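You operate a simulated robot arm through the tools that you are given. There is no shell and no other tool.

The job below is to be done with a simulated two-armed robot. You get a single attempt, and the scene is never put back.

TASK
Load two lumps for the clay on the card and mix them.
Fine: soft is two dark lumps, stiff two pale, medium one of each. Shut the lid before the main switch goes on; press MIX; switch off once the MIXED light is lit.

Only the result counts: the job must be done as asked and must still hold three seconds after the hand-in. Knocking over, shifting, dropping, spilling or breaking anything else fails it. A push-on lid holds only when it is set on centred and level and pressed home; a screw cap is set on level and turned clockwise until tight.

THE ROBOT
Two 6-joint arms with two-finger parallel grippers on one trunk that stands fixed in place. Base frame: the origin is at the foot of the trunk, x ahead of it, y to its left, z up; the work surface is at about z = 620. Readings come in mm, degrees, newtons and seconds.
The left shoulder is at [280, 185, 1205], the right one opposite. With the tool pointing down near the work surface each hand reaches from about 180 to 800 mm from the base axis, measured 20 degrees to its own side. Payload 1.57 kg a hand.
The tool frame of a hand sits at the grasp point between the pads (the TCP): z along the fingers, y along the line on which they close. The tips reach 30 mm beyond it. The gripper opens to 80 mm. The fingers are 17 mm wide and 12 mm thick; the gripper's body (40 by 82 mm) begins 80 mm behind the TCP.
Orientation is that of the tool frame in the base frame, as a unit quaternion [w, x, y, z]. With the fingers straight down and closing along the base's y, the tool's x points along the base's -x, its y along +y and its z along -z.

THE INTERFACE
- The arms move only by the tool move_arm. It takes "left_motion", "right_motion" or both (then of equal length, played together; a hand with none holds still); each is a list of rows, each a list of 7 numbers: the turn, a rotation vector about the tool's x, y, z in degrees, then the shift along the tool's x, y, z in mm, then the closure in counts, from 0 (fully open) to 255 (shut). In form: [[rx, ry, rz, dx, dy, dz, claw], ...]. A call has 1 to 20 rows; each row is the pose to reach, as a shift and turn from the pose commanded when the call began, along the tool's axes at that moment. A row lasts 0.2 s, in which the tool goes at most 50 mm and 8.6 degrees; a call with a longer step from one row to the next is refused whole, and so is a gripper value outside its range. A pose out of reach is approached as far as the arm can. The call stops where the force on the tool passes 50 N (or 10 N more than at its start, if that is more) or the arm is blocked; 0.2 s more then pass. The fingers move at their own pace (about 153 mm/s each) and stop on an object; they squeeze with about 26 N. The grip force told is the motor's: it shows also when the fingers shut on nothing. Time passes only in rows, and 0.2 s behind the last, so rows that repeat a pose let the fingers close. The reply holds the time, the measured pose of the TCP, the force on the tool along the base axes, the opening and the grip force, in the units named above and with some noise, with the torque about the TCP (base axes, N m) and any sound that the robot's microphone picked up, and new pictures: "show" is both (left out), scene, wrist or none (wrist: the cameras of the hands that moved).
- Cameras (640 x 400 px; columns grow to the right, rows downward): "scene" is now at [242.4, -31.1, 1661.9]; the picture's right is [-0.37, -0.93, 0.00], its down [-0.55, 0.22, -0.80] and it looks along [0.75, -0.29, -0.60] (base axes); focal length 230 px, centre (320, 200). "left" rides on the left gripper at [72, 7, -122] in its tool frame; the picture's right is [-0.09, 1.00, 0.00], its down [-0.84, -0.08, -0.54] and it looks along [-0.54, -0.05, 0.84] (tool axes); focal length 238 px, centre (320, 200). "right" rides on the right gripper at [72, -7, -122] in its tool frame; the picture's right is [0.09, 1.00, 0.00], its down [-0.84, 0.08, -0.54] and it looks along [-0.54, 0.05, 0.84] (tool axes); focal length 238 px, centre (320, 200). There is no depth. A picture from a camera that has moved, and an enlarged one, comes with that camera's place and axes in the base frame and with its lens.
- raise_lower(by): slides the trunk up (or, below 0, down) by that many mm; the arms and the scene camera ride with it, the base frame stays. It gives what a move gives, with no picture.
- head_to(pan, tilt): turns the head with the scene camera to pan (to the left, within 86 degrees either way) and tilt (down, from -29 to 69), counted from straight ahead of the robot. It gives what a move gives, and a new picture of the scene camera.
- enlarge(camera, box): a new picture of the part [left, top, right, bottom] of that camera's present view, enlarged. It takes no simulated time.
- hand_in(): hands the job in; it is judged then, once.

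Places have to be worked out from the pictures, the camera data and where the tool is seen. Open the grippers and draw the arms clear of the work before you hand the job in, unless the task says otherwise.

The tools are called by a JSON object that holds its "fn" and its "kwargs". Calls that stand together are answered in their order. move_arm: Moves the arms, as the interface text tells. Its arguments: {"type":"object","properties":{"left_motion":{"type":"array"},"right_motion":{"type":"array"},"show":{"type":"string","enum":["both","scene","wrist","none"]}},"required":[]} The other tools are called the same way: raise_lower (by) moves the trunk up or down; head_to (pan, tilt) turns the head that bears the scene camera; enlarge (camera, box) takes an enlarged picture of a part of a camera's view; hand_in () hands the job in.

At the start:

```text
time_s: 0.0
left_eef_pos: [507.3, 22.2, 1513.6]
left_tcp_rot: [0.0, 0.0, 1.0, 0.0]
left_contact_force: [0.7, 0.2, 0.4]
left_wrist_torque: [0.0, 0.01, 0.03]
left_width: 79.9
left_finger_force: 0.1
right_eef_pos: [426.9, -394.0, 1506.8]
right_tcp_rot: [0.0, 0.0, 1.0, 0.0]
right_contact_force: [0.6, 0.2, -0.5]
right_wrist_torque: [-0.02, -0.01, 0.02]
right_width: 79.9
right_finger_force: 0.0
trunk travel left (down, up): [-900.0, 90.0]
head pan, tilt (commanded): [-21.4, 36.6]
```

scene: 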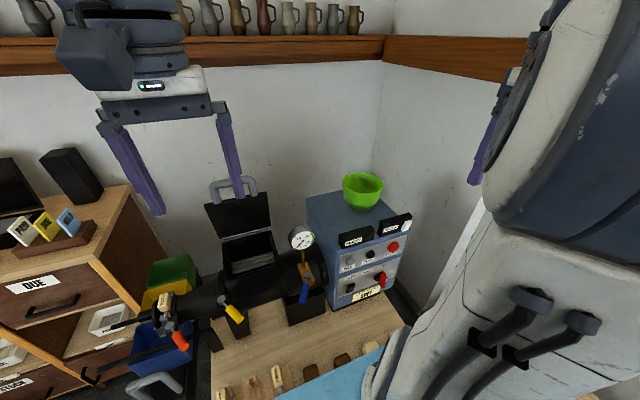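
right: 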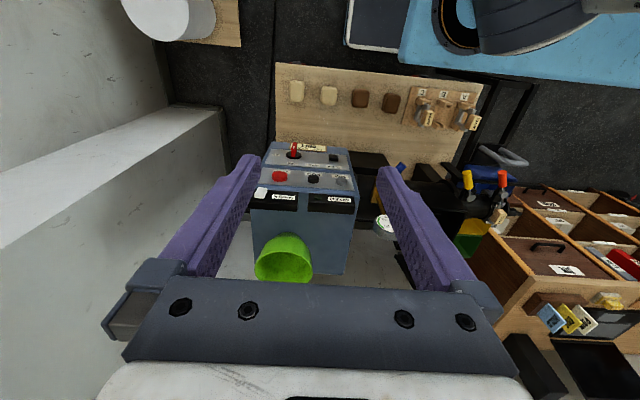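
left: 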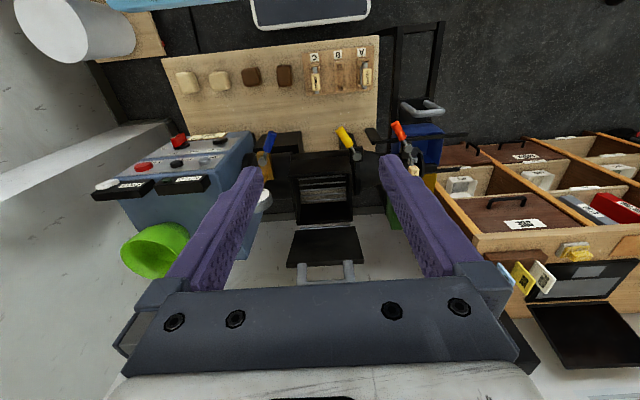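

I start by looking closely at the scene: the card, the machine, the panel and the lumps. I enlarge parts of the wrist and scene views.

{"fn": "enlarge", "kwargs": {"camera": "left", "box": [140, 30, 420, 205]}}

{"fn": "enlarge", "kwargs": {"camera": "right", "box": [230, 60, 510, 235]}}

{"fn": "enlarge", "kwargs": {"camera": "scene", "box": [180, 160, 440, 322]}}

```text
2.29 times, centred on (280, 118) of left
camera zoom: at [434.2, 27.7, 1635.4], right [0.09, 1.0, 0.0], down [0.84, -0.08, 0.54], along [0.54, -0.05, -0.84], focal length 545 px, centre (411, 389)
```

zoom: 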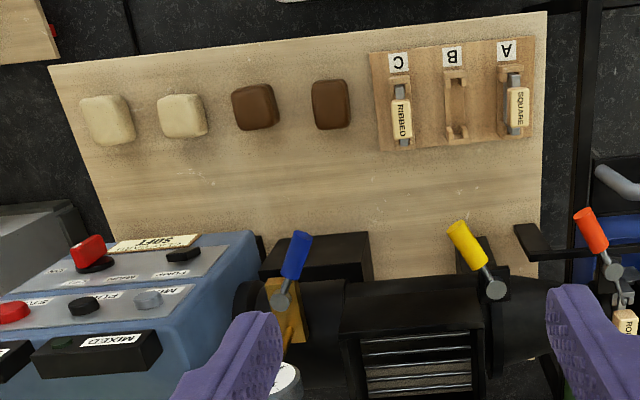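

```text
2.29 times, centred on (370, 148) of right
camera zoom: at [355.0, -401.0, 1628.6], right [-0.09, 1.0, 0.0], down [0.84, 0.08, 0.54], along [0.54, 0.05, -0.84], focal length 545 px, centre (206, 320)
```

zoom: 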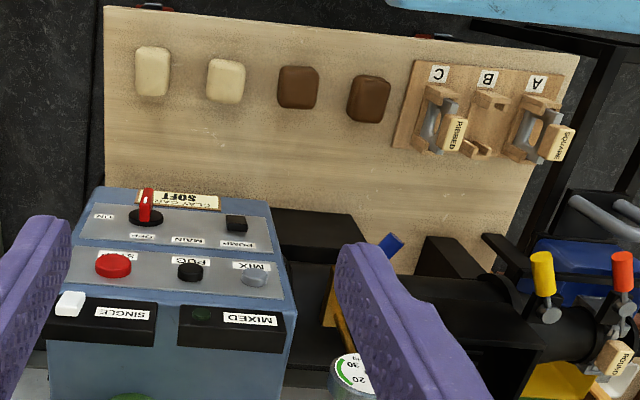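

```text
2.46 times, centred on (310, 241) of scene
camera zoom: at [242.4, -31.1, 1661.9], right [-0.37, -0.93, 0.0], down [-0.55, 0.22, -0.8], along [0.75, -0.29, -0.6], focal length 565 px, centre (345, 99)
```

zoom: 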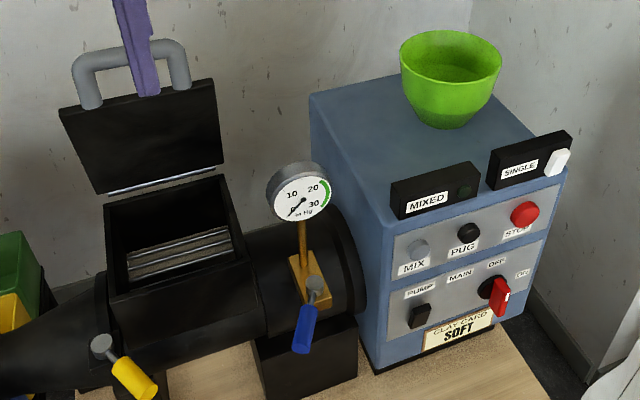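

The card appears to read SOFT, meaning two dark lumps. I zoom further to read the panel and the card, and to see how the lid and lumps are set.

{"fn": "enlarge", "kwargs": {"camera": "scene", "box": [325, 205, 421, 310]}}

{"fn": "enlarge", "kwargs": {"camera": "right", "box": [240, 135, 368, 215]}}

{"fn": "enlarge", "kwargs": {"camera": "left", "box": [230, 40, 358, 120]}}

{"fn": "enlarge", "kwargs": {"camera": "left", "box": [240, 130, 432, 290]}}

```text
3.81 times, centred on (373, 258) of scene
camera zoom: at [242.4, -31.1, 1661.9], right [-0.37, -0.93, 0.0], down [-0.55, 0.22, -0.8], along [0.75, -0.29, -0.6], focal length 875 px, centre (118, -19)
```

zoom: 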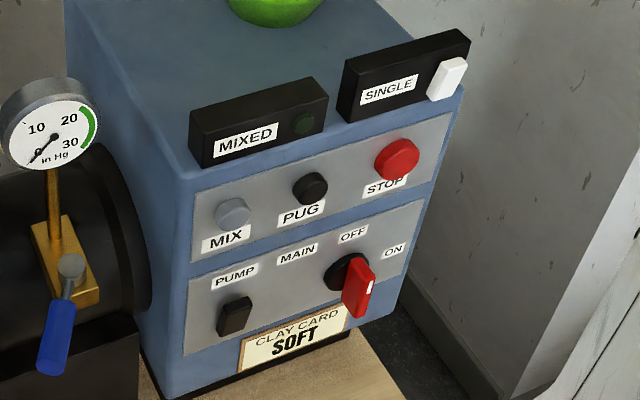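

```text
5.00 times, centred on (304, 175) of right
camera zoom: at [355.0, -401.0, 1628.6], right [-0.09, 1.0, 0.0], down [0.84, 0.08, 0.54], along [0.54, 0.05, -0.84], focal length 1192 px, centre (400, 325)
```

zoom: 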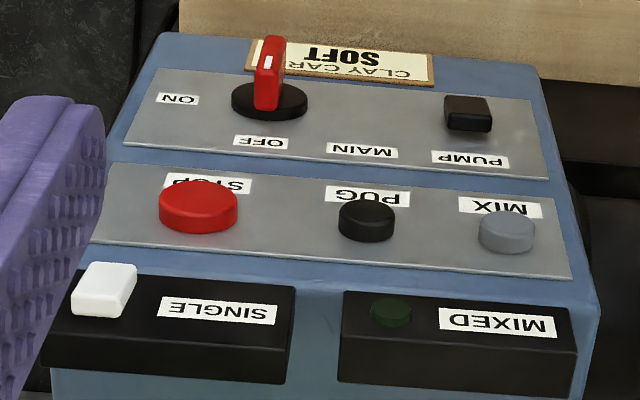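

```text
5.00 times, centred on (294, 80) of left
camera zoom: at [434.2, 27.7, 1635.4], right [0.09, 1.0, 0.0], down [0.84, -0.08, 0.54], along [0.54, -0.05, -0.84], focal length 1192 px, centre (450, 800)
```

zoom: 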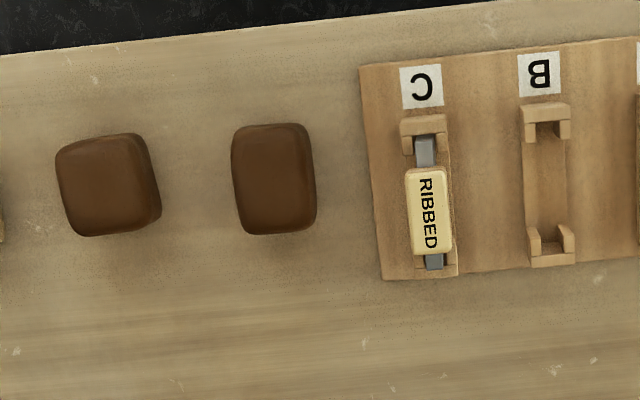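

```text
2.50 times, centred on (336, 210) of left
camera zoom: at [434.2, 27.7, 1635.4], right [0.09, 1.0, 0.0], down [0.84, -0.08, 0.54], along [0.54, -0.05, -0.84], focal length 596 px, centre (280, 175)
```

zoom: 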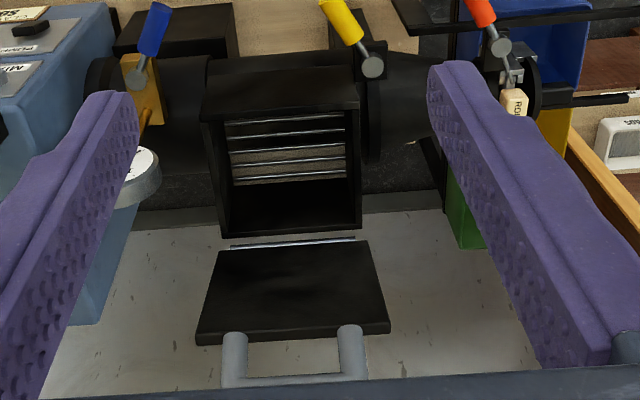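

The card reads CLAY CARD SOFT, so both dark lumps go in. I turn the head to view the worktable, lumps and hopper from the scene camera.

{"fn": "head_to", "kwargs": {"pan": -10, "tilt": 60}}

{"fn": "head_to", "kwargs": {"pan": -10, "tilt": 40}}

```text
time_s: 0.9
left_eef_pos: [507.3, 22.8, 1513.5]
left_tcp_rot: [-0.001, 0.0, 1.0, 0.001]
left_contact_force: [-0.4, 0.2, 0.2]
left_wrist_torque: [-0.02, -0.02, 0.02]
left_width: 79.9
left_finger_force: 0.1
right_eef_pos: [425.8, -392.9, 1506.1]
right_tcp_rot: [0.0, 0.0, 1.0, 0.001]
right_contact_force: [-0.4, 0.6, 0.1]
right_wrist_torque: [-0.03, 0.01, 0.0]
right_width: 79.8
right_finger_force: 0.0
trunk travel left (down, up): [-900.0, 90.0]
head pan, tilt (commanded): [-10.0, 60.0]
camera scene: at [226.9, -10.9, 1630.1], right [-0.17, -0.98, 0.0], down [-0.85, 0.15, -0.5], along [0.49, -0.09, -0.87], focal length 230 px, centre (320, 200)
```

scene: 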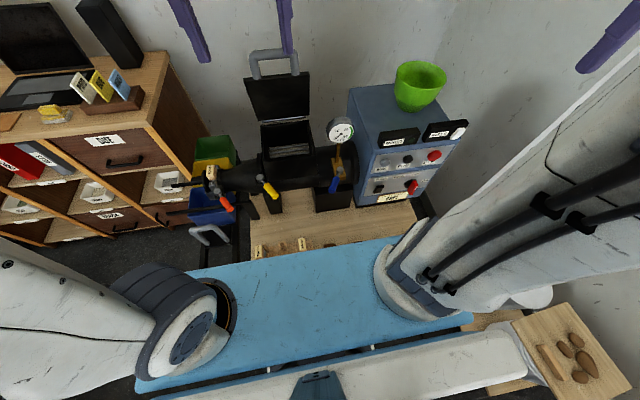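

```text
time_s: 1.7
left_eef_pos: [507.3, 22.1, 1515.2]
left_tcp_rot: [0.0, 0.0, 1.0, 0.001]
left_contact_force: [0.6, 0.2, 0.5]
left_wrist_torque: [-0.02, 0.0, -0.02]
left_width: 80.0
left_finger_force: 0.0
right_eef_pos: [425.6, -394.5, 1507.4]
right_tcp_rot: [0.0, 0.0, 1.0, 0.001]
right_contact_force: [0.3, -0.3, 0.3]
right_wrist_torque: [0.01, 0.03, -0.01]
right_width: 80.4
right_finger_force: 0.1
trunk travel left (down, up): [-900.0, 90.0]
head pan, tilt (commanded): [-10.0, 40.0]
camera scene: at [244.9, -14.1, 1656.7], right [-0.17, -0.98, 0.0], down [-0.63, 0.11, -0.77], along [0.75, -0.13, -0.64], focal length 230 px, centre (320, 200)
```

scene: 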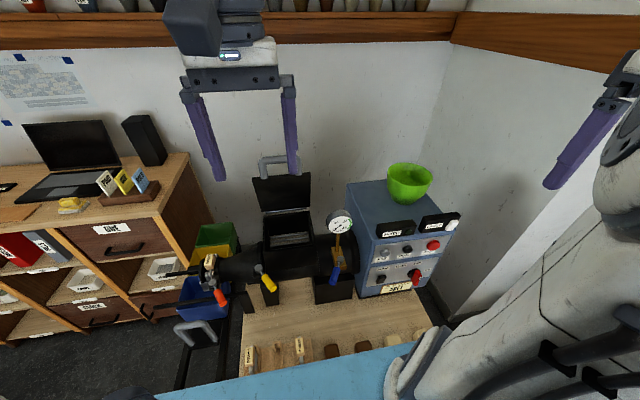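

I zoom into the hopper, lid and box from this new head angle to triangulate the lid hinge and handle.

{"fn": "enlarge", "kwargs": {"camera": "scene", "box": [230, 140, 358, 220]}}

{"fn": "enlarge", "kwargs": {"camera": "scene", "box": [200, 240, 328, 320]}}

{"fn": "enlarge", "kwargs": {"camera": "scene", "box": [320, 220, 480, 320]}}

```text
5.00 times, centred on (294, 180) of scene
camera zoom: at [244.9, -14.1, 1656.7], right [-0.17, -0.98, 0.0], down [-0.63, 0.11, -0.77], along [0.75, -0.13, -0.64], focal length 1148 px, centre (450, 300)
```

zoom: 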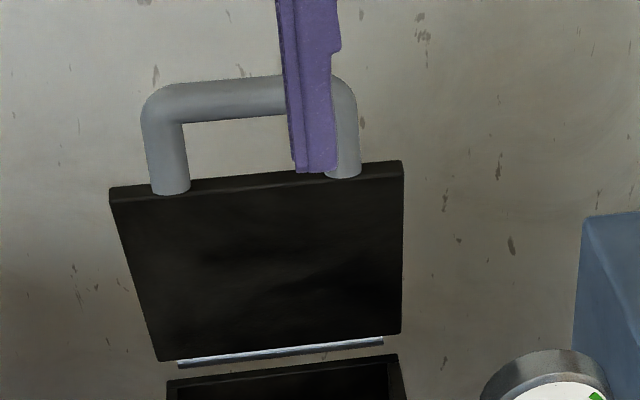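

```text
5.00 times, centred on (264, 280) of scene
camera zoom: at [244.9, -14.1, 1656.7], right [-0.17, -0.98, 0.0], down [-0.63, 0.11, -0.77], along [0.75, -0.13, -0.64], focal length 1148 px, centre (600, -200)
```

zoom: 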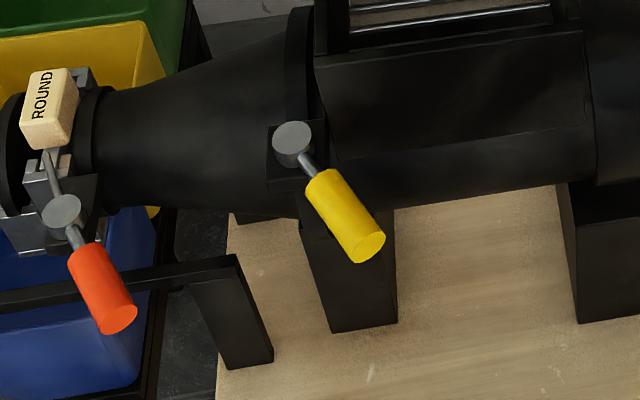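

```text
4.00 times, centred on (400, 270) of scene
camera zoom: at [244.9, -14.1, 1656.7], right [-0.17, -0.98, 0.0], down [-0.63, 0.11, -0.77], along [0.75, -0.13, -0.64], focal length 918 px, centre (0, -80)
```

zoom: 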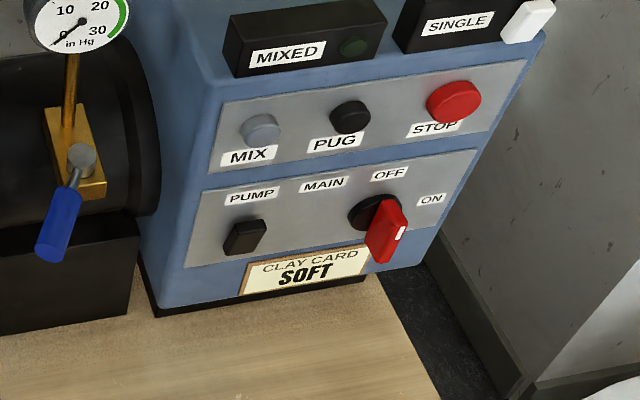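

The lid stands open at the back of the hopper, with its U-handle extending beyond the free edge. I judge the dark lumps to be at about (507,-233,640) and (512,-110,640), so I bring the right hand down above the first one.

{"fn": "move_arm", "kwargs": {"right_motion": [[0, 0, 0, -5, 11, 44, 0], [0, 0, 0, -10, 21, 88, 0], [0, 0, 0, -16, 32, 131, 0], [0, 0, 0, -21, 43, 175, 0], [0, 0, 0, -26, 54, 219, 0], [0, 0, 0, -32, 64, 263, 0], [0, 0, 0, -37, 75, 307, 0], [0, 0, 0, -42, 86, 350, 0], [0, 0, 0, -47, 97, 394, 0], [0, 0, 0, -53, 107, 438, 0], [0, 0, 0, -58, 118, 482, 0], [0, 0, 0, -63, 129, 526, 0], [0, 0, 0, -68, 140, 569, 0], [0, 0, 0, -74, 150, 613, 0], [0, 0, 0, -79, 161, 657, 0]], "show": "both"}}

```text
time_s: 4.9
left_eef_pos: [505.9, 22.6, 1514.8]
left_tcp_rot: [0.0, 0.001, 1.0, 0.0]
left_contact_force: [-0.3, 0.2, 1.2]
left_wrist_torque: [0.0, -0.03, 0.05]
left_width: 80.0
left_finger_force: 0.2
right_eef_pos: [504.3, -234.0, 848.4]
right_tcp_rot: [0.0, 0.0, 1.0, 0.0]
right_contact_force: [-0.2, -0.7, 0.3]
right_wrist_torque: [-0.02, 0.0, 0.0]
right_width: 80.0
right_finger_force: 0.1
right hand out of reach, approached as far as the arm can: row 8, 9, 10, 11
trunk travel left (down, up): [-900.0, 90.0]
head pan, tilt (commanded): [-10.0, 40.0]
camera scene: at [244.9, -14.1, 1656.8], right [-0.17, -0.98, 0.0], down [-0.63, 0.11, -0.77], along [0.75, -0.13, -0.64], focal length 230 px, centre (320, 200)
camera right: at [432.7, -240.5, 970.5], right [-0.09, 1.0, 0.0], down [0.84, 0.08, 0.54], along [0.54, 0.05, -0.84], focal length 238 px, centre (320, 200)
```

scene: 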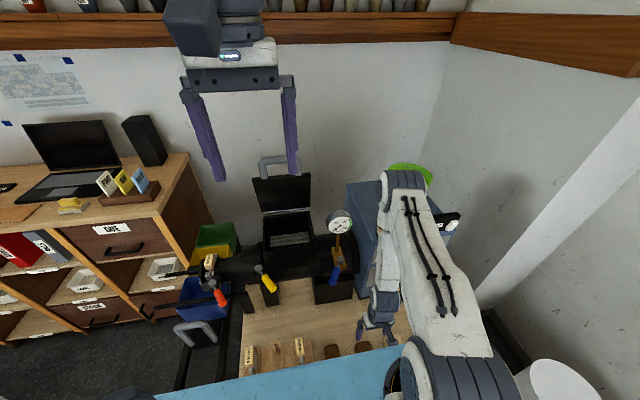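
right: 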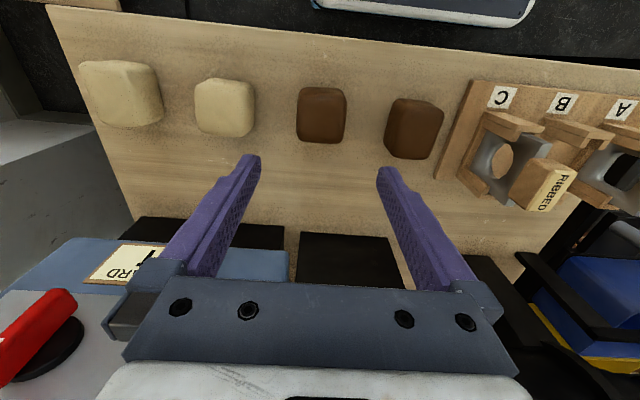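

The first dark lump is seen at about (508,-231), roughly 63 mm wide in y and 70 mm in x, under the open fingers. I go lower to TCP z≈745 for a closer look.

{"fn": "move_arm", "kwargs": {"right_motion": [[0, 0, 0, 0, 1, 40, 0], [0, 0, 0, -2, 2, 75, 0], [0, 0, 0, -4, 2, 105, 0]], "show": "wrist"}}

```text
time_s: 5.7
left_eef_pos: [508.3, 21.4, 1514.3]
left_tcp_rot: [0.0, 0.001, 1.0, 0.0]
left_contact_force: [-0.9, 0.7, 1.0]
left_wrist_torque: [0.02, -0.03, -0.03]
left_width: 79.8
left_finger_force: 0.1
right_eef_pos: [508.6, -230.0, 744.4]
right_tcp_rot: [0.0, 0.0, 1.0, -0.001]
right_contact_force: [0.1, 0.4, -0.1]
right_wrist_torque: [0.0, -0.01, -0.01]
right_width: 79.9
right_finger_force: 0.1
trunk travel left (down, up): [-900.0, 90.0]
head pan, tilt (commanded): [-10.0, 40.0]
camera right: at [438.4, -237.7, 866.2], right [-0.09, 1.0, 0.0], down [0.84, 0.08, 0.54], along [0.54, 0.05, -0.84], focal length 238 px, centre (320, 200)
```

right: 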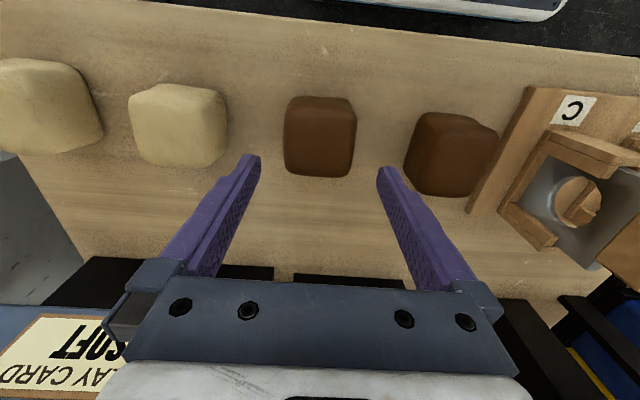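

The lump sits centred between the finger tips at about (508,-231). I lower straight to TCP z≈662, keeping the gripper open, and check.

{"fn": "move_arm", "kwargs": {"right_motion": [[0, 0, 0, 0, -1, 30, 0], [0, 0, 0, 0, -1, 55, 0], [0, 0, 0, 0, -1, 72, 0], [0, 0, 0, 0, -1, 82, 0]], "show": "wrist"}}

```text
time_s: 6.7
left_eef_pos: [507.7, 21.2, 1514.0]
left_tcp_rot: [0.001, -0.001, 1.0, 0.0]
left_contact_force: [-0.3, -0.2, -0.1]
left_wrist_torque: [0.02, -0.01, 0.04]
left_width: 80.0
left_finger_force: 0.1
right_eef_pos: [510.8, -232.4, 663.4]
right_tcp_rot: [0.0, 0.0, 1.0, -0.001]
right_contact_force: [0.1, 0.0, -0.6]
right_wrist_torque: [-0.03, 0.0, -0.01]
right_width: 80.1
right_finger_force: 0.0
trunk travel left (down, up): [-900.0, 90.0]
head pan, tilt (commanded): [-10.0, 40.0]
camera right: at [438.4, -239.7, 784.5], right [-0.09, 1.0, 0.0], down [0.84, 0.08, 0.54], along [0.54, 0.05, -0.84], focal length 238 px, centre (320, 200)
```

right: 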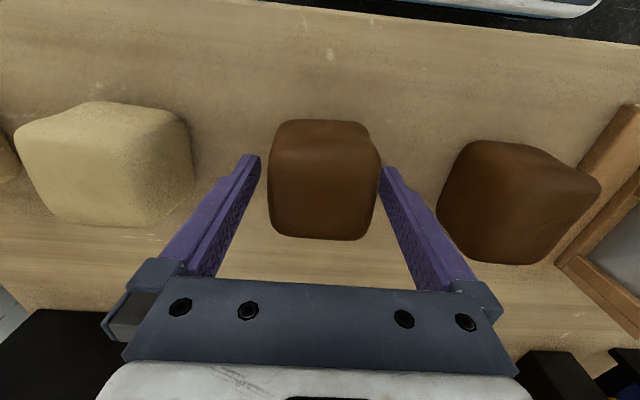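

The lump sits between the fingers, a shade toward +y, with no contact force. I nudge +2 mm in y, close, and hold for the fingers to squeeze.

{"fn": "move_arm", "kwargs": {"right_motion": [[0, 0, 0, 1, 2, 2, 0], [0, 0, 0, 1, 2, 3, 120], [0, 0, 0, 1, 2, 3, 255], [0, 0, 0, 1, 2, 3, 255], [0, 0, 0, 1, 2, 3, 255]], "show": "wrist"}}

```text
time_s: 7.9
left_eef_pos: [505.7, 21.7, 1514.7]
left_tcp_rot: [0.0, 0.0, 1.0, 0.001]
left_contact_force: [-0.8, 0.2, 0.0]
left_wrist_torque: [0.01, 0.02, -0.01]
left_width: 80.3
left_finger_force: 0.1
right_eef_pos: [508.1, -230.1, 660.3]
right_tcp_rot: [0.001, 0.0, 1.0, 0.0]
right_contact_force: [-0.8, -6.1, 18.1]
right_wrist_torque: [-0.03, 0.03, 0.36]
right_width: 64.8
right_finger_force: 26.3
trunk travel left (down, up): [-900.0, 90.0]
head pan, tilt (commanded): [-10.0, 40.0]
camera right: at [436.9, -237.4, 781.9], right [-0.09, 1.0, 0.0], down [0.84, 0.08, 0.54], along [0.54, 0.05, -0.84], focal length 238 px, centre (320, 200)
```

right: 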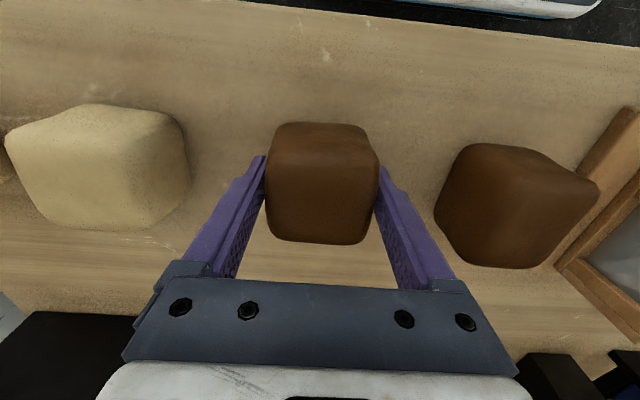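

The first lump is gripped at 65 mm width with 26 N. I lift it straight up slowly to z≈860 and check it holds.

{"fn": "move_arm", "kwargs": {"right_motion": [[0, 0, 0, 0, 0, -15, 255], [0, 0, 0, 0, 0, -40, 255], [0, 0, 0, 0, 0, -80, 255], [0, 0, 0, 0, 0, -120, 255], [0, 0, 0, 0, 0, -160, 255], [0, 0, 0, 0, 0, -200, 255]], "show": "wrist"}}

```text
time_s: 9.3
left_eef_pos: [507.0, 21.2, 1513.9]
left_tcp_rot: [-0.001, 0.0, 1.0, 0.0]
left_contact_force: [-0.1, -0.1, 0.3]
left_wrist_torque: [0.01, 0.01, -0.02]
left_width: 80.1
left_finger_force: 0.1
right_eef_pos: [508.7, -229.8, 859.7]
right_tcp_rot: [0.0, 0.0, 1.0, 0.0]
right_contact_force: [0.5, 0.3, 0.5]
right_wrist_torque: [-0.01, 0.01, 0.0]
right_width: 0.0
right_finger_force: 21.0
trunk travel left (down, up): [-900.0, 90.0]
head pan, tilt (commanded): [-10.0, 40.0]
camera right: at [436.8, -237.3, 981.5], right [-0.09, 1.0, 0.0], down [0.84, 0.08, 0.54], along [0.54, 0.05, -0.84], focal length 238 px, centre (320, 200)
```

right: 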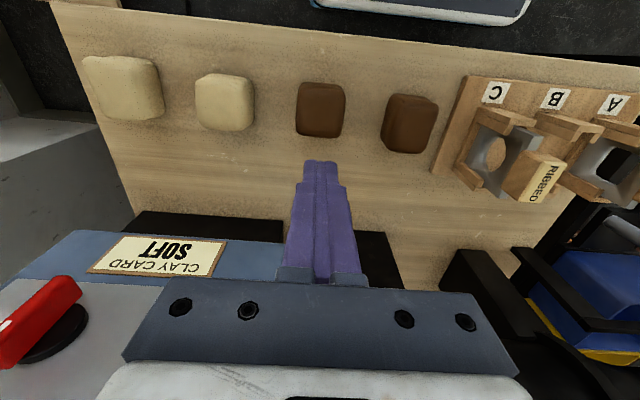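

The fingers slipped off; the lump still lies on the board at about (508,-230). I look closely at its shape and the board before regrasping lower.

{"fn": "enlarge", "kwargs": {"camera": "right", "box": [270, 60, 460, 179]}}

{"fn": "enlarge", "kwargs": {"camera": "scene", "box": [300, 310, 428, 390]}}

```text
3.36 times, centred on (365, 120) of right
camera zoom: at [436.8, -237.3, 981.5], right [-0.09, 1.0, 0.0], down [0.84, 0.08, 0.54], along [0.54, 0.05, -0.84], focal length 801 px, centre (169, 471)
```

zoom: 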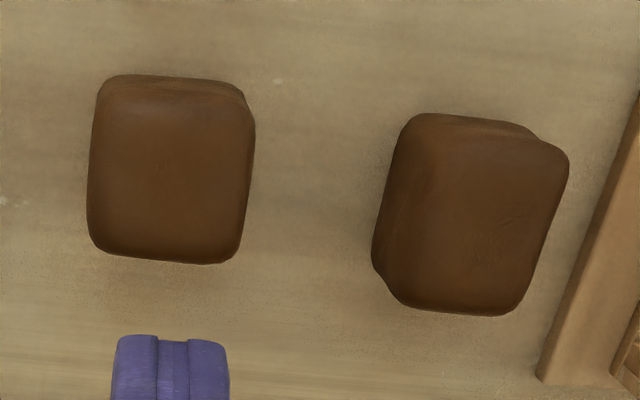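

```text
5.00 times, centred on (364, 350) of scene
camera zoom: at [244.9, -14.1, 1656.7], right [-0.17, -0.98, 0.0], down [-0.63, 0.11, -0.77], along [0.75, -0.13, -0.64], focal length 1148 px, centre (100, -550)
```

zoom: 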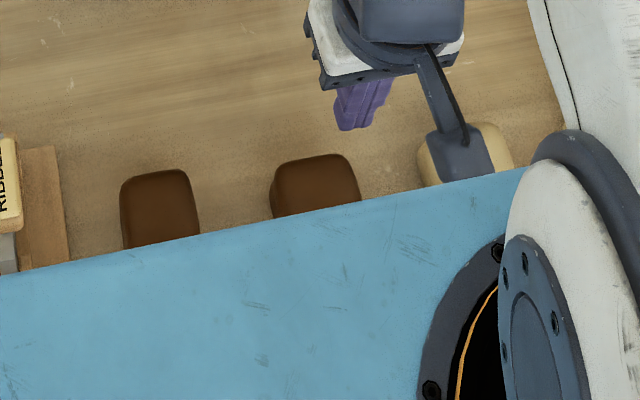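

Both lumps look square to the base axes. I go back down open over lump 1 and feel for the board by force in small steps, to grasp as low as possible.

{"fn": "move_arm", "kwargs": {"right_motion": [[0, 0, 0, 0, 0, 40, 0], [0, 0, 0, 0, 0, 85, 0], [0, 0, 0, 0, 0, 130, 0], [0, 0, 0, 0, 0, 170, 0], [0, 0, 0, 0, 0, 190, 0], [0, 0, 0, 0, 0, 200, 0], [0, 0, 0, 0, 0, 200, 0]], "show": "wrist"}}

```text
time_s: 10.9
left_eef_pos: [507.4, 21.1, 1513.9]
left_tcp_rot: [0.0, 0.001, 1.0, 0.0]
left_contact_force: [-0.6, 0.3, -0.1]
left_wrist_torque: [0.0, 0.01, 0.04]
left_width: 80.0
left_finger_force: 0.0
right_eef_pos: [508.7, -230.0, 659.4]
right_tcp_rot: [0.0, 0.001, 1.0, 0.0]
right_contact_force: [0.5, -0.4, -0.1]
right_wrist_torque: [0.0, -0.01, -0.02]
right_width: 80.2
right_finger_force: 0.1
trunk travel left (down, up): [-900.0, 90.0]
head pan, tilt (commanded): [-10.0, 40.0]
camera right: at [437.5, -237.5, 780.8], right [-0.09, 1.0, 0.0], down [0.84, 0.08, 0.54], along [0.54, 0.05, -0.84], focal length 238 px, centre (320, 200)
```

right: 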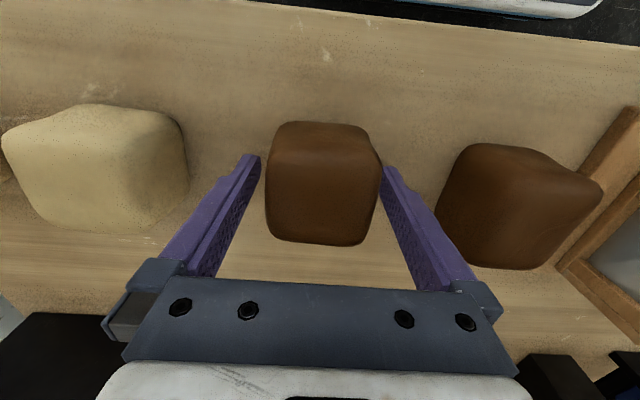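

No contact with the board at TCP z 659, so the earlier upward force came from gripping too high on a rounded shape. I step down gently watching the force.

{"fn": "move_arm", "kwargs": {"right_motion": [[0, 0, 0, 0, 0, 3, 0], [0, 0, 0, 0, 0, 6, 0], [0, 0, 0, 0, 0, 6, 0]], "show": "none"}}

{"fn": "move_arm", "kwargs": {"right_motion": [[0, 0, 0, 0, 0, 1.5, 0], [0, 0, 0, 0, 0, 3, 0], [0, 0, 0, 0, 0, 3, 0]], "show": "none"}}

```text
time_s: 11.7
left_eef_pos: [507.6, 21.4, 1514.3]
left_tcp_rot: [0.001, 0.0, 1.0, 0.001]
left_contact_force: [-1.1, -0.4, -0.9]
left_wrist_torque: [-0.01, 0.0, -0.02]
left_width: 80.1
left_finger_force: 0.2
right_eef_pos: [508.7, -230.0, 653.3]
right_tcp_rot: [0.0, -0.001, 1.0, -0.001]
right_contact_force: [-0.3, 0.0, 0.3]
right_wrist_torque: [-0.01, 0.02, 0.02]
right_width: 80.0
right_finger_force: 0.0
trunk travel left (down, up): [-900.0, 90.0]
head pan, tilt (commanded): [-10.0, 40.0]
```

```text
time_s: 12.5
left_eef_pos: [508.2, 20.8, 1514.5]
left_tcp_rot: [0.0, 0.0, 1.0, 0.001]
left_contact_force: [0.4, 0.4, -0.5]
left_wrist_torque: [0.03, -0.01, 0.0]
left_width: 80.1
left_finger_force: 0.0
right_eef_pos: [508.8, -230.0, 651.0]
right_tcp_rot: [0.0, 0.0, 1.0, 0.0]
right_contact_force: [-0.3, -0.1, 0.2]
right_wrist_torque: [0.03, -0.02, 0.01]
right_width: 79.9
right_finger_force: 0.0
trunk travel left (down, up): [-900.0, 90.0]
head pan, tilt (commanded): [-10.0, 40.0]
```

No contact yet at TCP z 651 (tips at 621), so I keep feeling downwards in small steps.

{"fn": "move_arm", "kwargs": {"right_motion": [[0, 0, 0, 0, 0, 1.5, 0], [0, 0, 0, 0, 0, 3, 0], [0, 0, 0, 0, 0, 3, 0]], "show": "none"}}

{"fn": "move_arm", "kwargs": {"right_motion": [[0, 0, 0, 0, 0, 1.5, 0], [0, 0, 0, 0, 0, 3, 0], [0, 0, 0, 0, 0, 3, 0]], "show": "wrist"}}

```text
time_s: 13.4
left_eef_pos: [507.3, 23.3, 1514.8]
left_tcp_rot: [0.001, 0.0, 1.0, 0.0]
left_contact_force: [-0.6, -0.3, 0.5]
left_wrist_torque: [0.01, 0.02, -0.01]
left_width: 80.0
left_finger_force: 0.0
right_eef_pos: [507.8, -230.9, 650.3]
right_tcp_rot: [0.0, 0.0, 1.0, 0.0]
right_contact_force: [-2.3, -0.1, 38.5]
right_wrist_torque: [0.25, 0.16, -0.15]
right_width: 79.8
right_finger_force: 0.0
trunk travel left (down, up): [-900.0, 90.0]
head pan, tilt (commanded): [-10.0, 40.0]
stopped in row 3 (right hand): the force on the tool passed its limit at 52 N (the readings are from after the stop); the commanded pose is now the measured one
```

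```text
time_s: 13.8
left_eef_pos: [506.1, 22.6, 1514.9]
left_tcp_rot: [0.001, 0.001, 1.0, 0.0]
left_contact_force: [-0.6, -1.1, 0.5]
left_wrist_torque: [-0.04, -0.01, -0.02]
left_width: 79.9
left_finger_force: 0.0
right_eef_pos: [507.0, -230.5, 649.5]
right_tcp_rot: [-0.001, 0.001, 1.0, 0.0]
right_contact_force: [-3.9, 1.5, 32.3]
right_wrist_torque: [-0.59, 0.01, -0.06]
right_width: 79.8
right_finger_force: 0.1
trunk travel left (down, up): [-900.0, 90.0]
head pan, tilt (commanded): [-10.0, 40.0]
stopped in row 1 (right hand): the force on the tool passed its limit at 54 N (the readings are from after the stop); the commanded pose is now the measured one
camera right: at [437.1, -237.3, 771.9], right [-0.09, 1.0, 0.0], down [0.84, 0.08, 0.54], along [0.54, 0.05, -0.84], focal length 238 px, centre (320, 200)
```

right: 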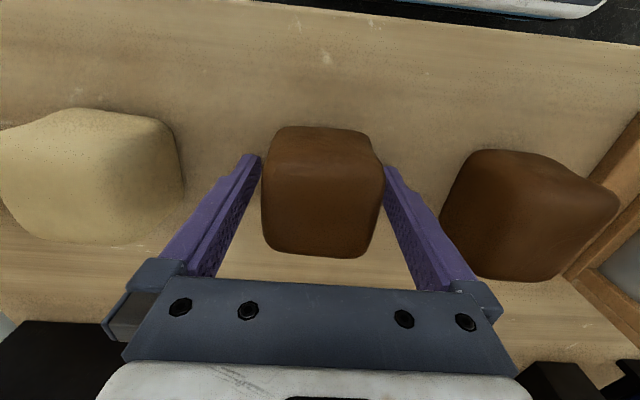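

The board is at z≈620 (tips touch at TCP 650). I rise 2 mm to unload, close on the lump low down, and read the forces.

{"fn": "move_arm", "kwargs": {"right_motion": [[0, 0, 0, 0, 0, -2, 0], [0, 0, 0, 0, 0, -2.5, 60], [0, 0, 0, 0, 0, -2.5, 255], [0, 0, 0, 0, 0, -2.5, 255], [0, 0, 0, 0, 0, -2.5, 255], [0, 0, 0, 0, 0, -2.5, 255]], "show": "wrist"}}

```text
time_s: 15.2
left_eef_pos: [507.4, 21.7, 1514.6]
left_tcp_rot: [0.0, 0.0, 1.0, 0.0]
left_contact_force: [-0.1, -0.1, 0.4]
left_wrist_torque: [0.03, 0.01, 0.01]
left_width: 79.9
left_finger_force: 0.1
right_eef_pos: [508.3, -230.5, 651.7]
right_tcp_rot: [-0.001, 0.0, 1.0, -0.001]
right_contact_force: [-1.1, -0.4, 0.0]
right_wrist_torque: [0.02, 0.01, 0.0]
right_width: 63.9
right_finger_force: 25.9
trunk travel left (down, up): [-900.0, 90.0]
head pan, tilt (commanded): [-10.0, 40.0]
camera right: at [437.6, -237.8, 773.0], right [-0.09, 1.0, 0.0], down [0.84, 0.08, 0.54], along [0.54, 0.05, -0.84], focal length 238 px, centre (320, 200)
```

right: 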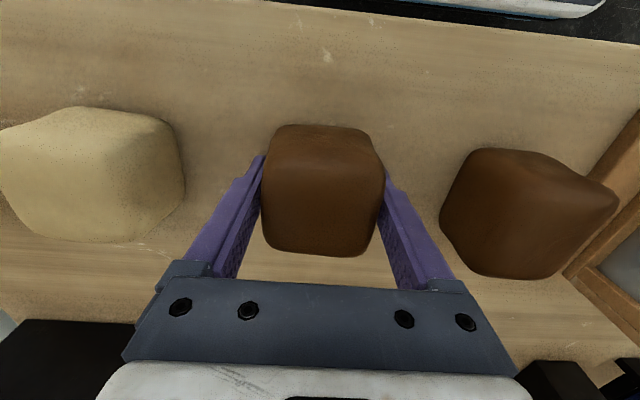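

Now the grip is clean: 26 N, no vertical reaction. I lift slowly, 12 mm first, to see whether the lump follows.

{"fn": "move_arm", "kwargs": {"right_motion": [[0, 0, 0, 0, 0, -2, 255], [0, 0, 0, 0, 0, -5, 255], [0, 0, 0, 0, 0, -8, 255], [0, 0, 0, 0, 0, -12, 255]], "show": "wrist"}}

```text
time_s: 16.2
left_eef_pos: [507.9, 21.8, 1514.5]
left_tcp_rot: [0.0, 0.001, 1.0, 0.0]
left_contact_force: [0.5, 0.5, 0.5]
left_wrist_torque: [0.0, 0.01, -0.01]
left_width: 80.1
left_finger_force: 0.0
right_eef_pos: [509.3, -230.3, 663.7]
right_tcp_rot: [-0.001, 0.0, 1.0, -0.001]
right_contact_force: [0.5, 0.0, -5.6]
right_wrist_torque: [0.01, -0.02, 0.03]
right_width: 63.9
right_finger_force: 26.2
trunk travel left (down, up): [-900.0, 90.0]
head pan, tilt (commanded): [-10.0, 40.0]
camera right: at [437.9, -237.7, 785.3], right [-0.09, 1.0, 0.0], down [0.84, 0.08, 0.54], along [0.54, 0.05, -0.84], focal length 238 px, centre (320, 200)
```

right: 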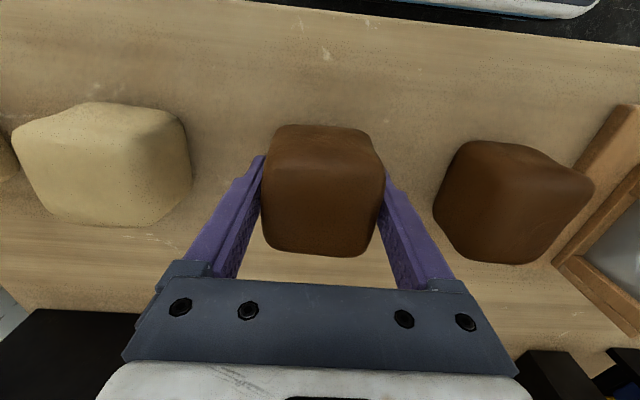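

The lump hangs in the grip (5.6 N load). I lift it to about z=900 and hold there while I survey the lid with the left hand camera from the side.

{"fn": "move_arm", "kwargs": {"right_motion": [[0, 0, 0, 0, 0, -20, 255], [0, 0, 0, 0, 0, -45, 255], [0, 0, 0, 0, 0, -75, 255], [0, 0, 0, 0, 0, -105, 255], [0, 0, 0, 0, 0, -135, 255], [0, 0, 0, 0, 0, -165, 255], [0, 0, 0, 0, 0, -195, 255], [0, 0, 0, 0, 0, -220, 255], [0, 0, 0, 0, 0, -236, 255]], "left_motion": [[0, 0, 0, -5, 31, 28, 0], [2.2, -5.3, 5.3, -11, 62, 57, 0], [4.4, -10.6, 10.6, -16, 92, 85, 0], [6.6, -16, 16, -21, 123, 113, 0], [8.8, -21.3, 21.3, -27, 154, 142, 0], [11, -26.6, 26.6, -32, 185, 170, 0], [13.2, -31.9, 31.9, -37, 216, 198, 0], [15.4, -37.2, 37.2, -42, 246, 226, 0], [17.6, -42.6, 42.6, -48, 277, 255, 0]], "show": "both"}}

```text
time_s: 18.2
left_eef_pos: [556.5, 299.6, 1259.4]
left_tcp_rot: [0.354, 0.352, 0.854, -0.146]
left_contact_force: [-0.4, 0.3, -0.1]
left_wrist_torque: [-0.02, 0.0, 0.05]
left_width: 80.0
left_finger_force: 0.0
left hand out of reach, approached as far as the arm can: row 3, 4, 5, 6
right_eef_pos: [508.7, -229.9, 900.4]
right_tcp_rot: [-0.001, 0.0, 1.0, 0.0]
right_contact_force: [-0.2, -0.1, -5.1]
right_wrist_torque: [-0.02, -0.02, -0.01]
right_width: 64.2
right_finger_force: 25.8
trunk travel left (down, up): [-900.0, 90.0]
head pan, tilt (commanded): [-10.0, 40.0]
camera scene: at [245.0, -14.0, 1656.7], right [-0.17, -0.98, 0.0], down [-0.63, 0.11, -0.77], along [0.75, -0.13, -0.64], focal length 230 px, centre (320, 200)
camera right: at [437.7, -237.5, 1021.4], right [-0.09, 1.0, 0.0], down [0.84, 0.08, 0.54], along [0.54, 0.05, -0.84], focal length 238 px, centre (320, 200)
camera left: at [461.8, 400.3, 1293.0], right [0.75, 0.66, 0.07], down [0.09, -0.2, 0.98], along [0.66, -0.72, -0.21], focal length 238 px, centre (320, 200)
```

scene: 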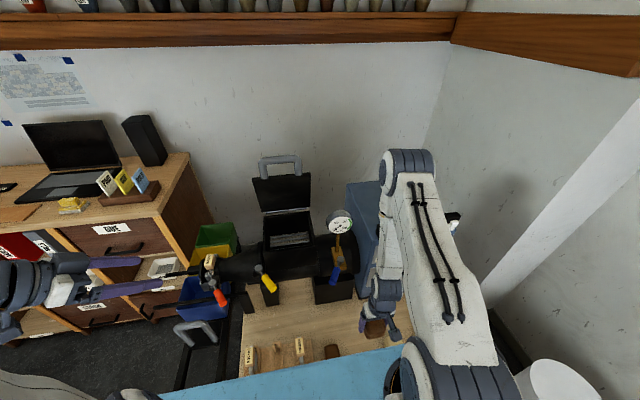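
right: 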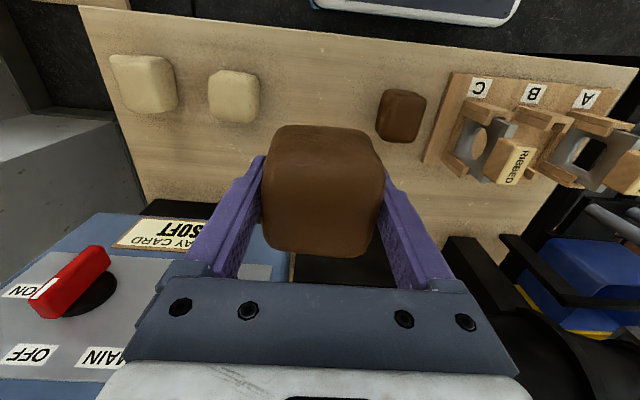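
left: 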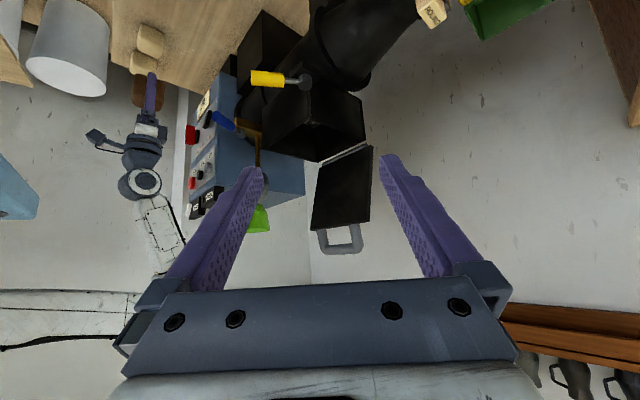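

I enlarge the left view of the hopper and lid to locate the lid's corners and handle, and the right view of the main switch.

{"fn": "enlarge", "kwargs": {"camera": "left", "box": [230, 60, 400, 270]}}

{"fn": "enlarge", "kwargs": {"camera": "right", "box": [0, 200, 160, 300]}}

{"fn": "enlarge", "kwargs": {"camera": "scene", "box": [230, 140, 358, 220]}}

```text
1.90 times, centred on (315, 165) of left
camera zoom: at [461.8, 400.3, 1293.0], right [0.75, 0.66, 0.07], down [0.09, -0.2, 0.98], along [0.66, -0.72, -0.21], focal length 454 px, centre (330, 267)
```

zoom: 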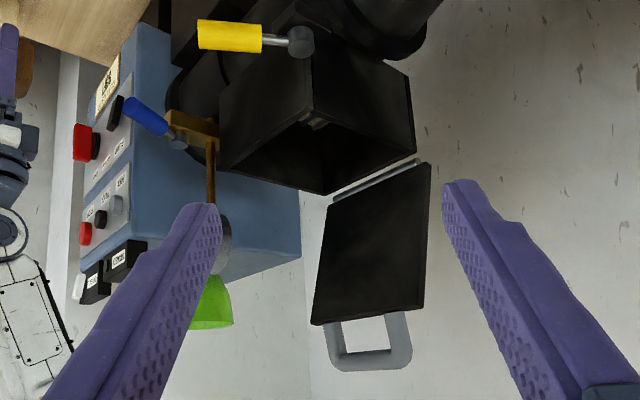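

```text
4.00 times, centred on (80, 250) of right
camera zoom: at [437.7, -237.5, 1021.4], right [-0.09, 1.0, 0.0], down [0.84, 0.08, 0.54], along [0.54, 0.05, -0.84], focal length 953 px, centre (1280, 0)
```

zoom: 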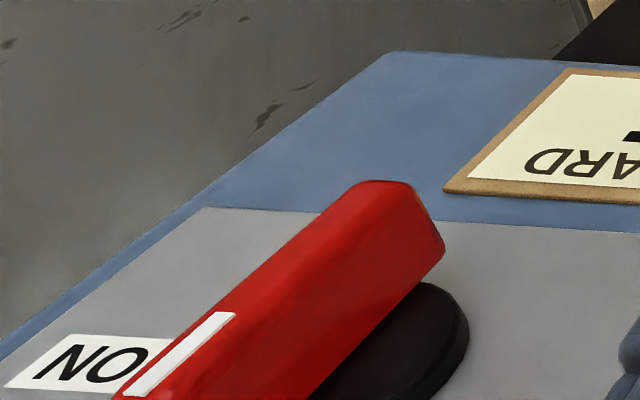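

```text
5.00 times, centred on (294, 180) of scene
camera zoom: at [245.0, -14.0, 1656.7], right [-0.17, -0.98, 0.0], down [-0.63, 0.11, -0.77], along [0.75, -0.13, -0.64], focal length 1148 px, centre (450, 300)
```

zoom: 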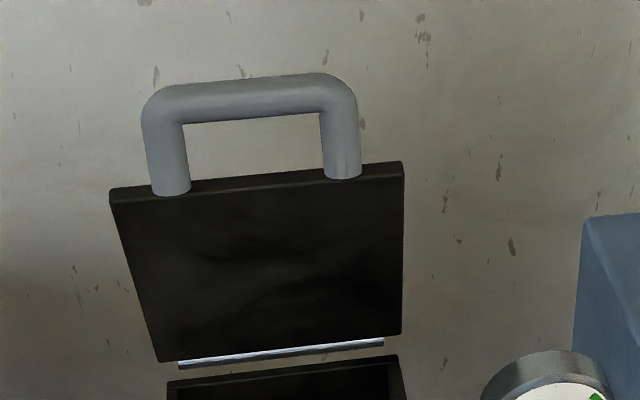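

Triangulating: hopper rim z≈1042 spanning x 730–898, y ±88; lid free edge at (875,·,1240) leaning slightly toward the robot; handle bar at about (885,0,1294). I raise the lump with the right arm above the machine's levers first.

{"fn": "move_arm", "kwargs": {"right_motion": [[0, 0, 0, 0, 14, -42, 255], [0, 0, 0, 0, 28, -85, 255], [0, 0, 0, 0, 42, -130, 255], [0, 0, 0, 0, 56, -175, 255], [0, 0, 0, 0, 70, -220, 255], [0, 0, 0, 0, 84, -260, 255]], "show": "both"}}

```text
time_s: 19.6
left_eef_pos: [556.5, 298.6, 1259.7]
left_tcp_rot: [0.354, 0.352, 0.854, -0.145]
left_contact_force: [0.5, 0.1, -0.1]
left_wrist_torque: [0.03, -0.02, -0.01]
left_width: 79.9
left_finger_force: 0.0
right_eef_pos: [511.3, -145.9, 1159.7]
right_tcp_rot: [-0.001, 0.0, 1.0, 0.0]
right_contact_force: [0.5, 0.3, -4.9]
right_wrist_torque: [0.01, -0.02, 0.01]
right_width: 64.1
right_finger_force: 26.4
right hand out of reach, approached as far as the arm can: row 3, 4, 5
trunk travel left (down, up): [-900.0, 90.0]
head pan, tilt (commanded): [-10.0, 40.0]
camera scene: at [245.1, -14.1, 1656.7], right [-0.17, -0.98, 0.0], down [-0.63, 0.11, -0.77], along [0.75, -0.13, -0.64], focal length 230 px, centre (320, 200)
camera right: at [440.1, -153.5, 1282.3], right [-0.09, 1.0, 0.0], down [0.84, 0.08, 0.54], along [0.54, 0.05, -0.84], focal length 238 px, centre (320, 200)
```

scene: 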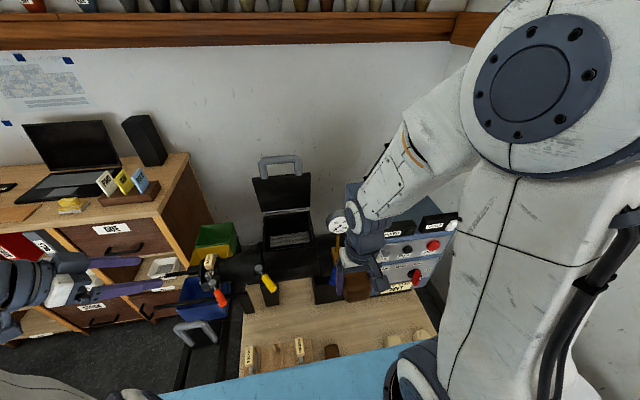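
right: 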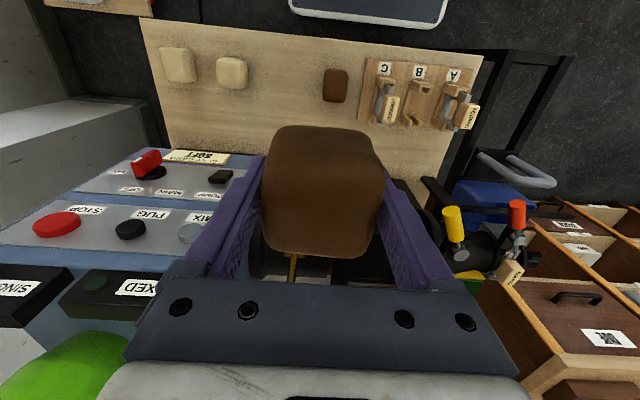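

The arm is elbow-up with the lump hanging in front of the barrel. I carry it over the hopper mouth at TCP ≈(825,2,1150), pitching the tool 20° forward to keep the wrist clear of the lid.

{"fn": "move_arm", "kwargs": {"right_motion": [[0, 0, 0, -20, 32, 0, 255], [0, -3, 0, -45, 64, 0, 255], [0, -6, 0, -70, 96, 0, 255], [0, -9, 0, -105, 124, 0, 255], [0, -12, 0, -150, 140, 3, 255], [0, -15, 0, -195, 147, 6, 255], [0, -18, 0, -240, 148, 8, 255], [0, -20, 0, -280, 148, 10, 255], [0, -20, 0, -312, 148, 10, 255]], "show": "both"}}

```text
time_s: 21.6
left_eef_pos: [556.9, 299.0, 1259.2]
left_tcp_rot: [0.353, 0.354, 0.854, -0.147]
left_contact_force: [0.4, 0.4, 0.4]
left_wrist_torque: [0.0, -0.04, -0.03]
left_width: 80.1
left_finger_force: 0.1
right_eef_pos: [820.3, 1.8, 1148.5]
right_tcp_rot: [0.172, 0.0, 0.985, 0.0]
right_contact_force: [-0.1, 0.1, -4.6]
right_wrist_torque: [0.01, 0.03, 0.0]
right_width: 63.7
right_finger_force: 25.8
trunk travel left (down, up): [-900.0, 90.0]
head pan, tilt (commanded): [-10.0, 40.0]
camera scene: at [245.2, -14.0, 1656.7], right [-0.17, -0.98, 0.0], down [-0.63, 0.11, -0.77], along [0.75, -0.13, -0.64], focal length 230 px, centre (320, 200)
camera right: at [712.2, -5.4, 1238.3], right [-0.09, 1.0, -0.03], down [0.6, 0.08, 0.79], along [0.79, 0.05, -0.61], focal length 238 px, centre (320, 200)
```

scene: 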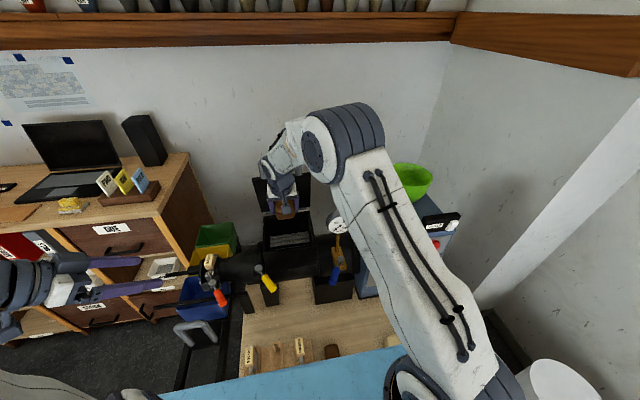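
right: 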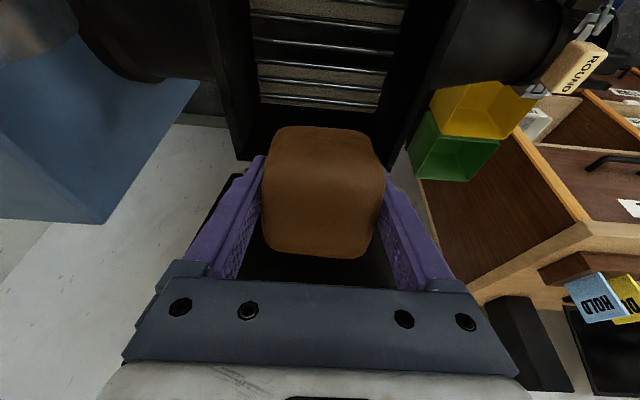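

The lump is over the hopper. I check the left camera for clearances to the lid and rim, before lowering.

{"fn": "enlarge", "kwargs": {"camera": "left", "box": [200, 40, 420, 270]}}

{"fn": "enlarge", "kwargs": {"camera": "right", "box": [180, 0, 460, 175]}}

{"fn": "enlarge", "kwargs": {"camera": "scene", "box": [230, 140, 358, 260]}}

```text
1.74 times, centred on (310, 155) of left
camera zoom: at [462.3, 400.0, 1293.4], right [0.75, 0.66, 0.07], down [0.09, -0.2, 0.97], along [0.66, -0.72, -0.21], focal length 414 px, centre (337, 278)
```

zoom: 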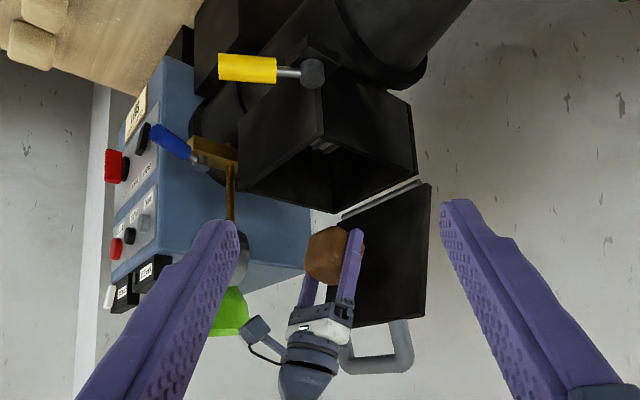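

```text
2.29 times, centred on (320, 88) of right
camera zoom: at [712.2, -5.4, 1238.3], right [-0.09, 1.0, -0.03], down [0.6, 0.08, 0.79], along [0.79, 0.05, -0.61], focal length 545 px, centre (320, 457)
```

zoom: 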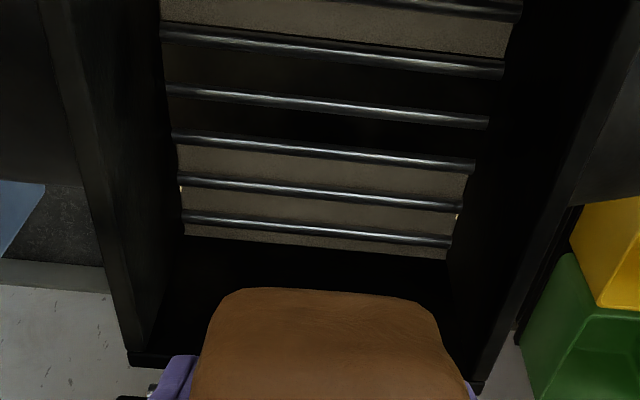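

```text
3.33 times, centred on (294, 200) of scene
camera zoom: at [245.2, -14.0, 1656.7], right [-0.17, -0.98, 0.0], down [-0.63, 0.11, -0.77], along [0.75, -0.13, -0.64], focal length 765 px, centre (407, 200)
```

zoom: 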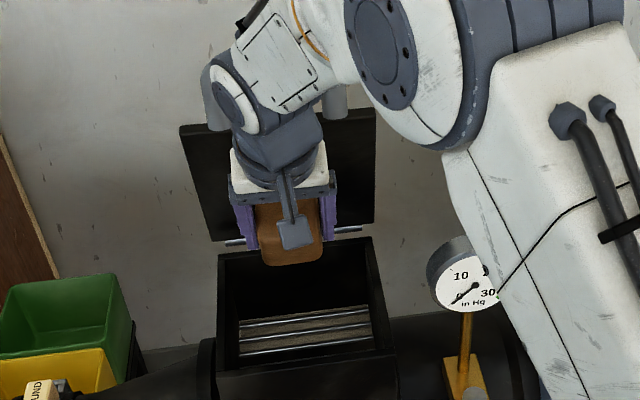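

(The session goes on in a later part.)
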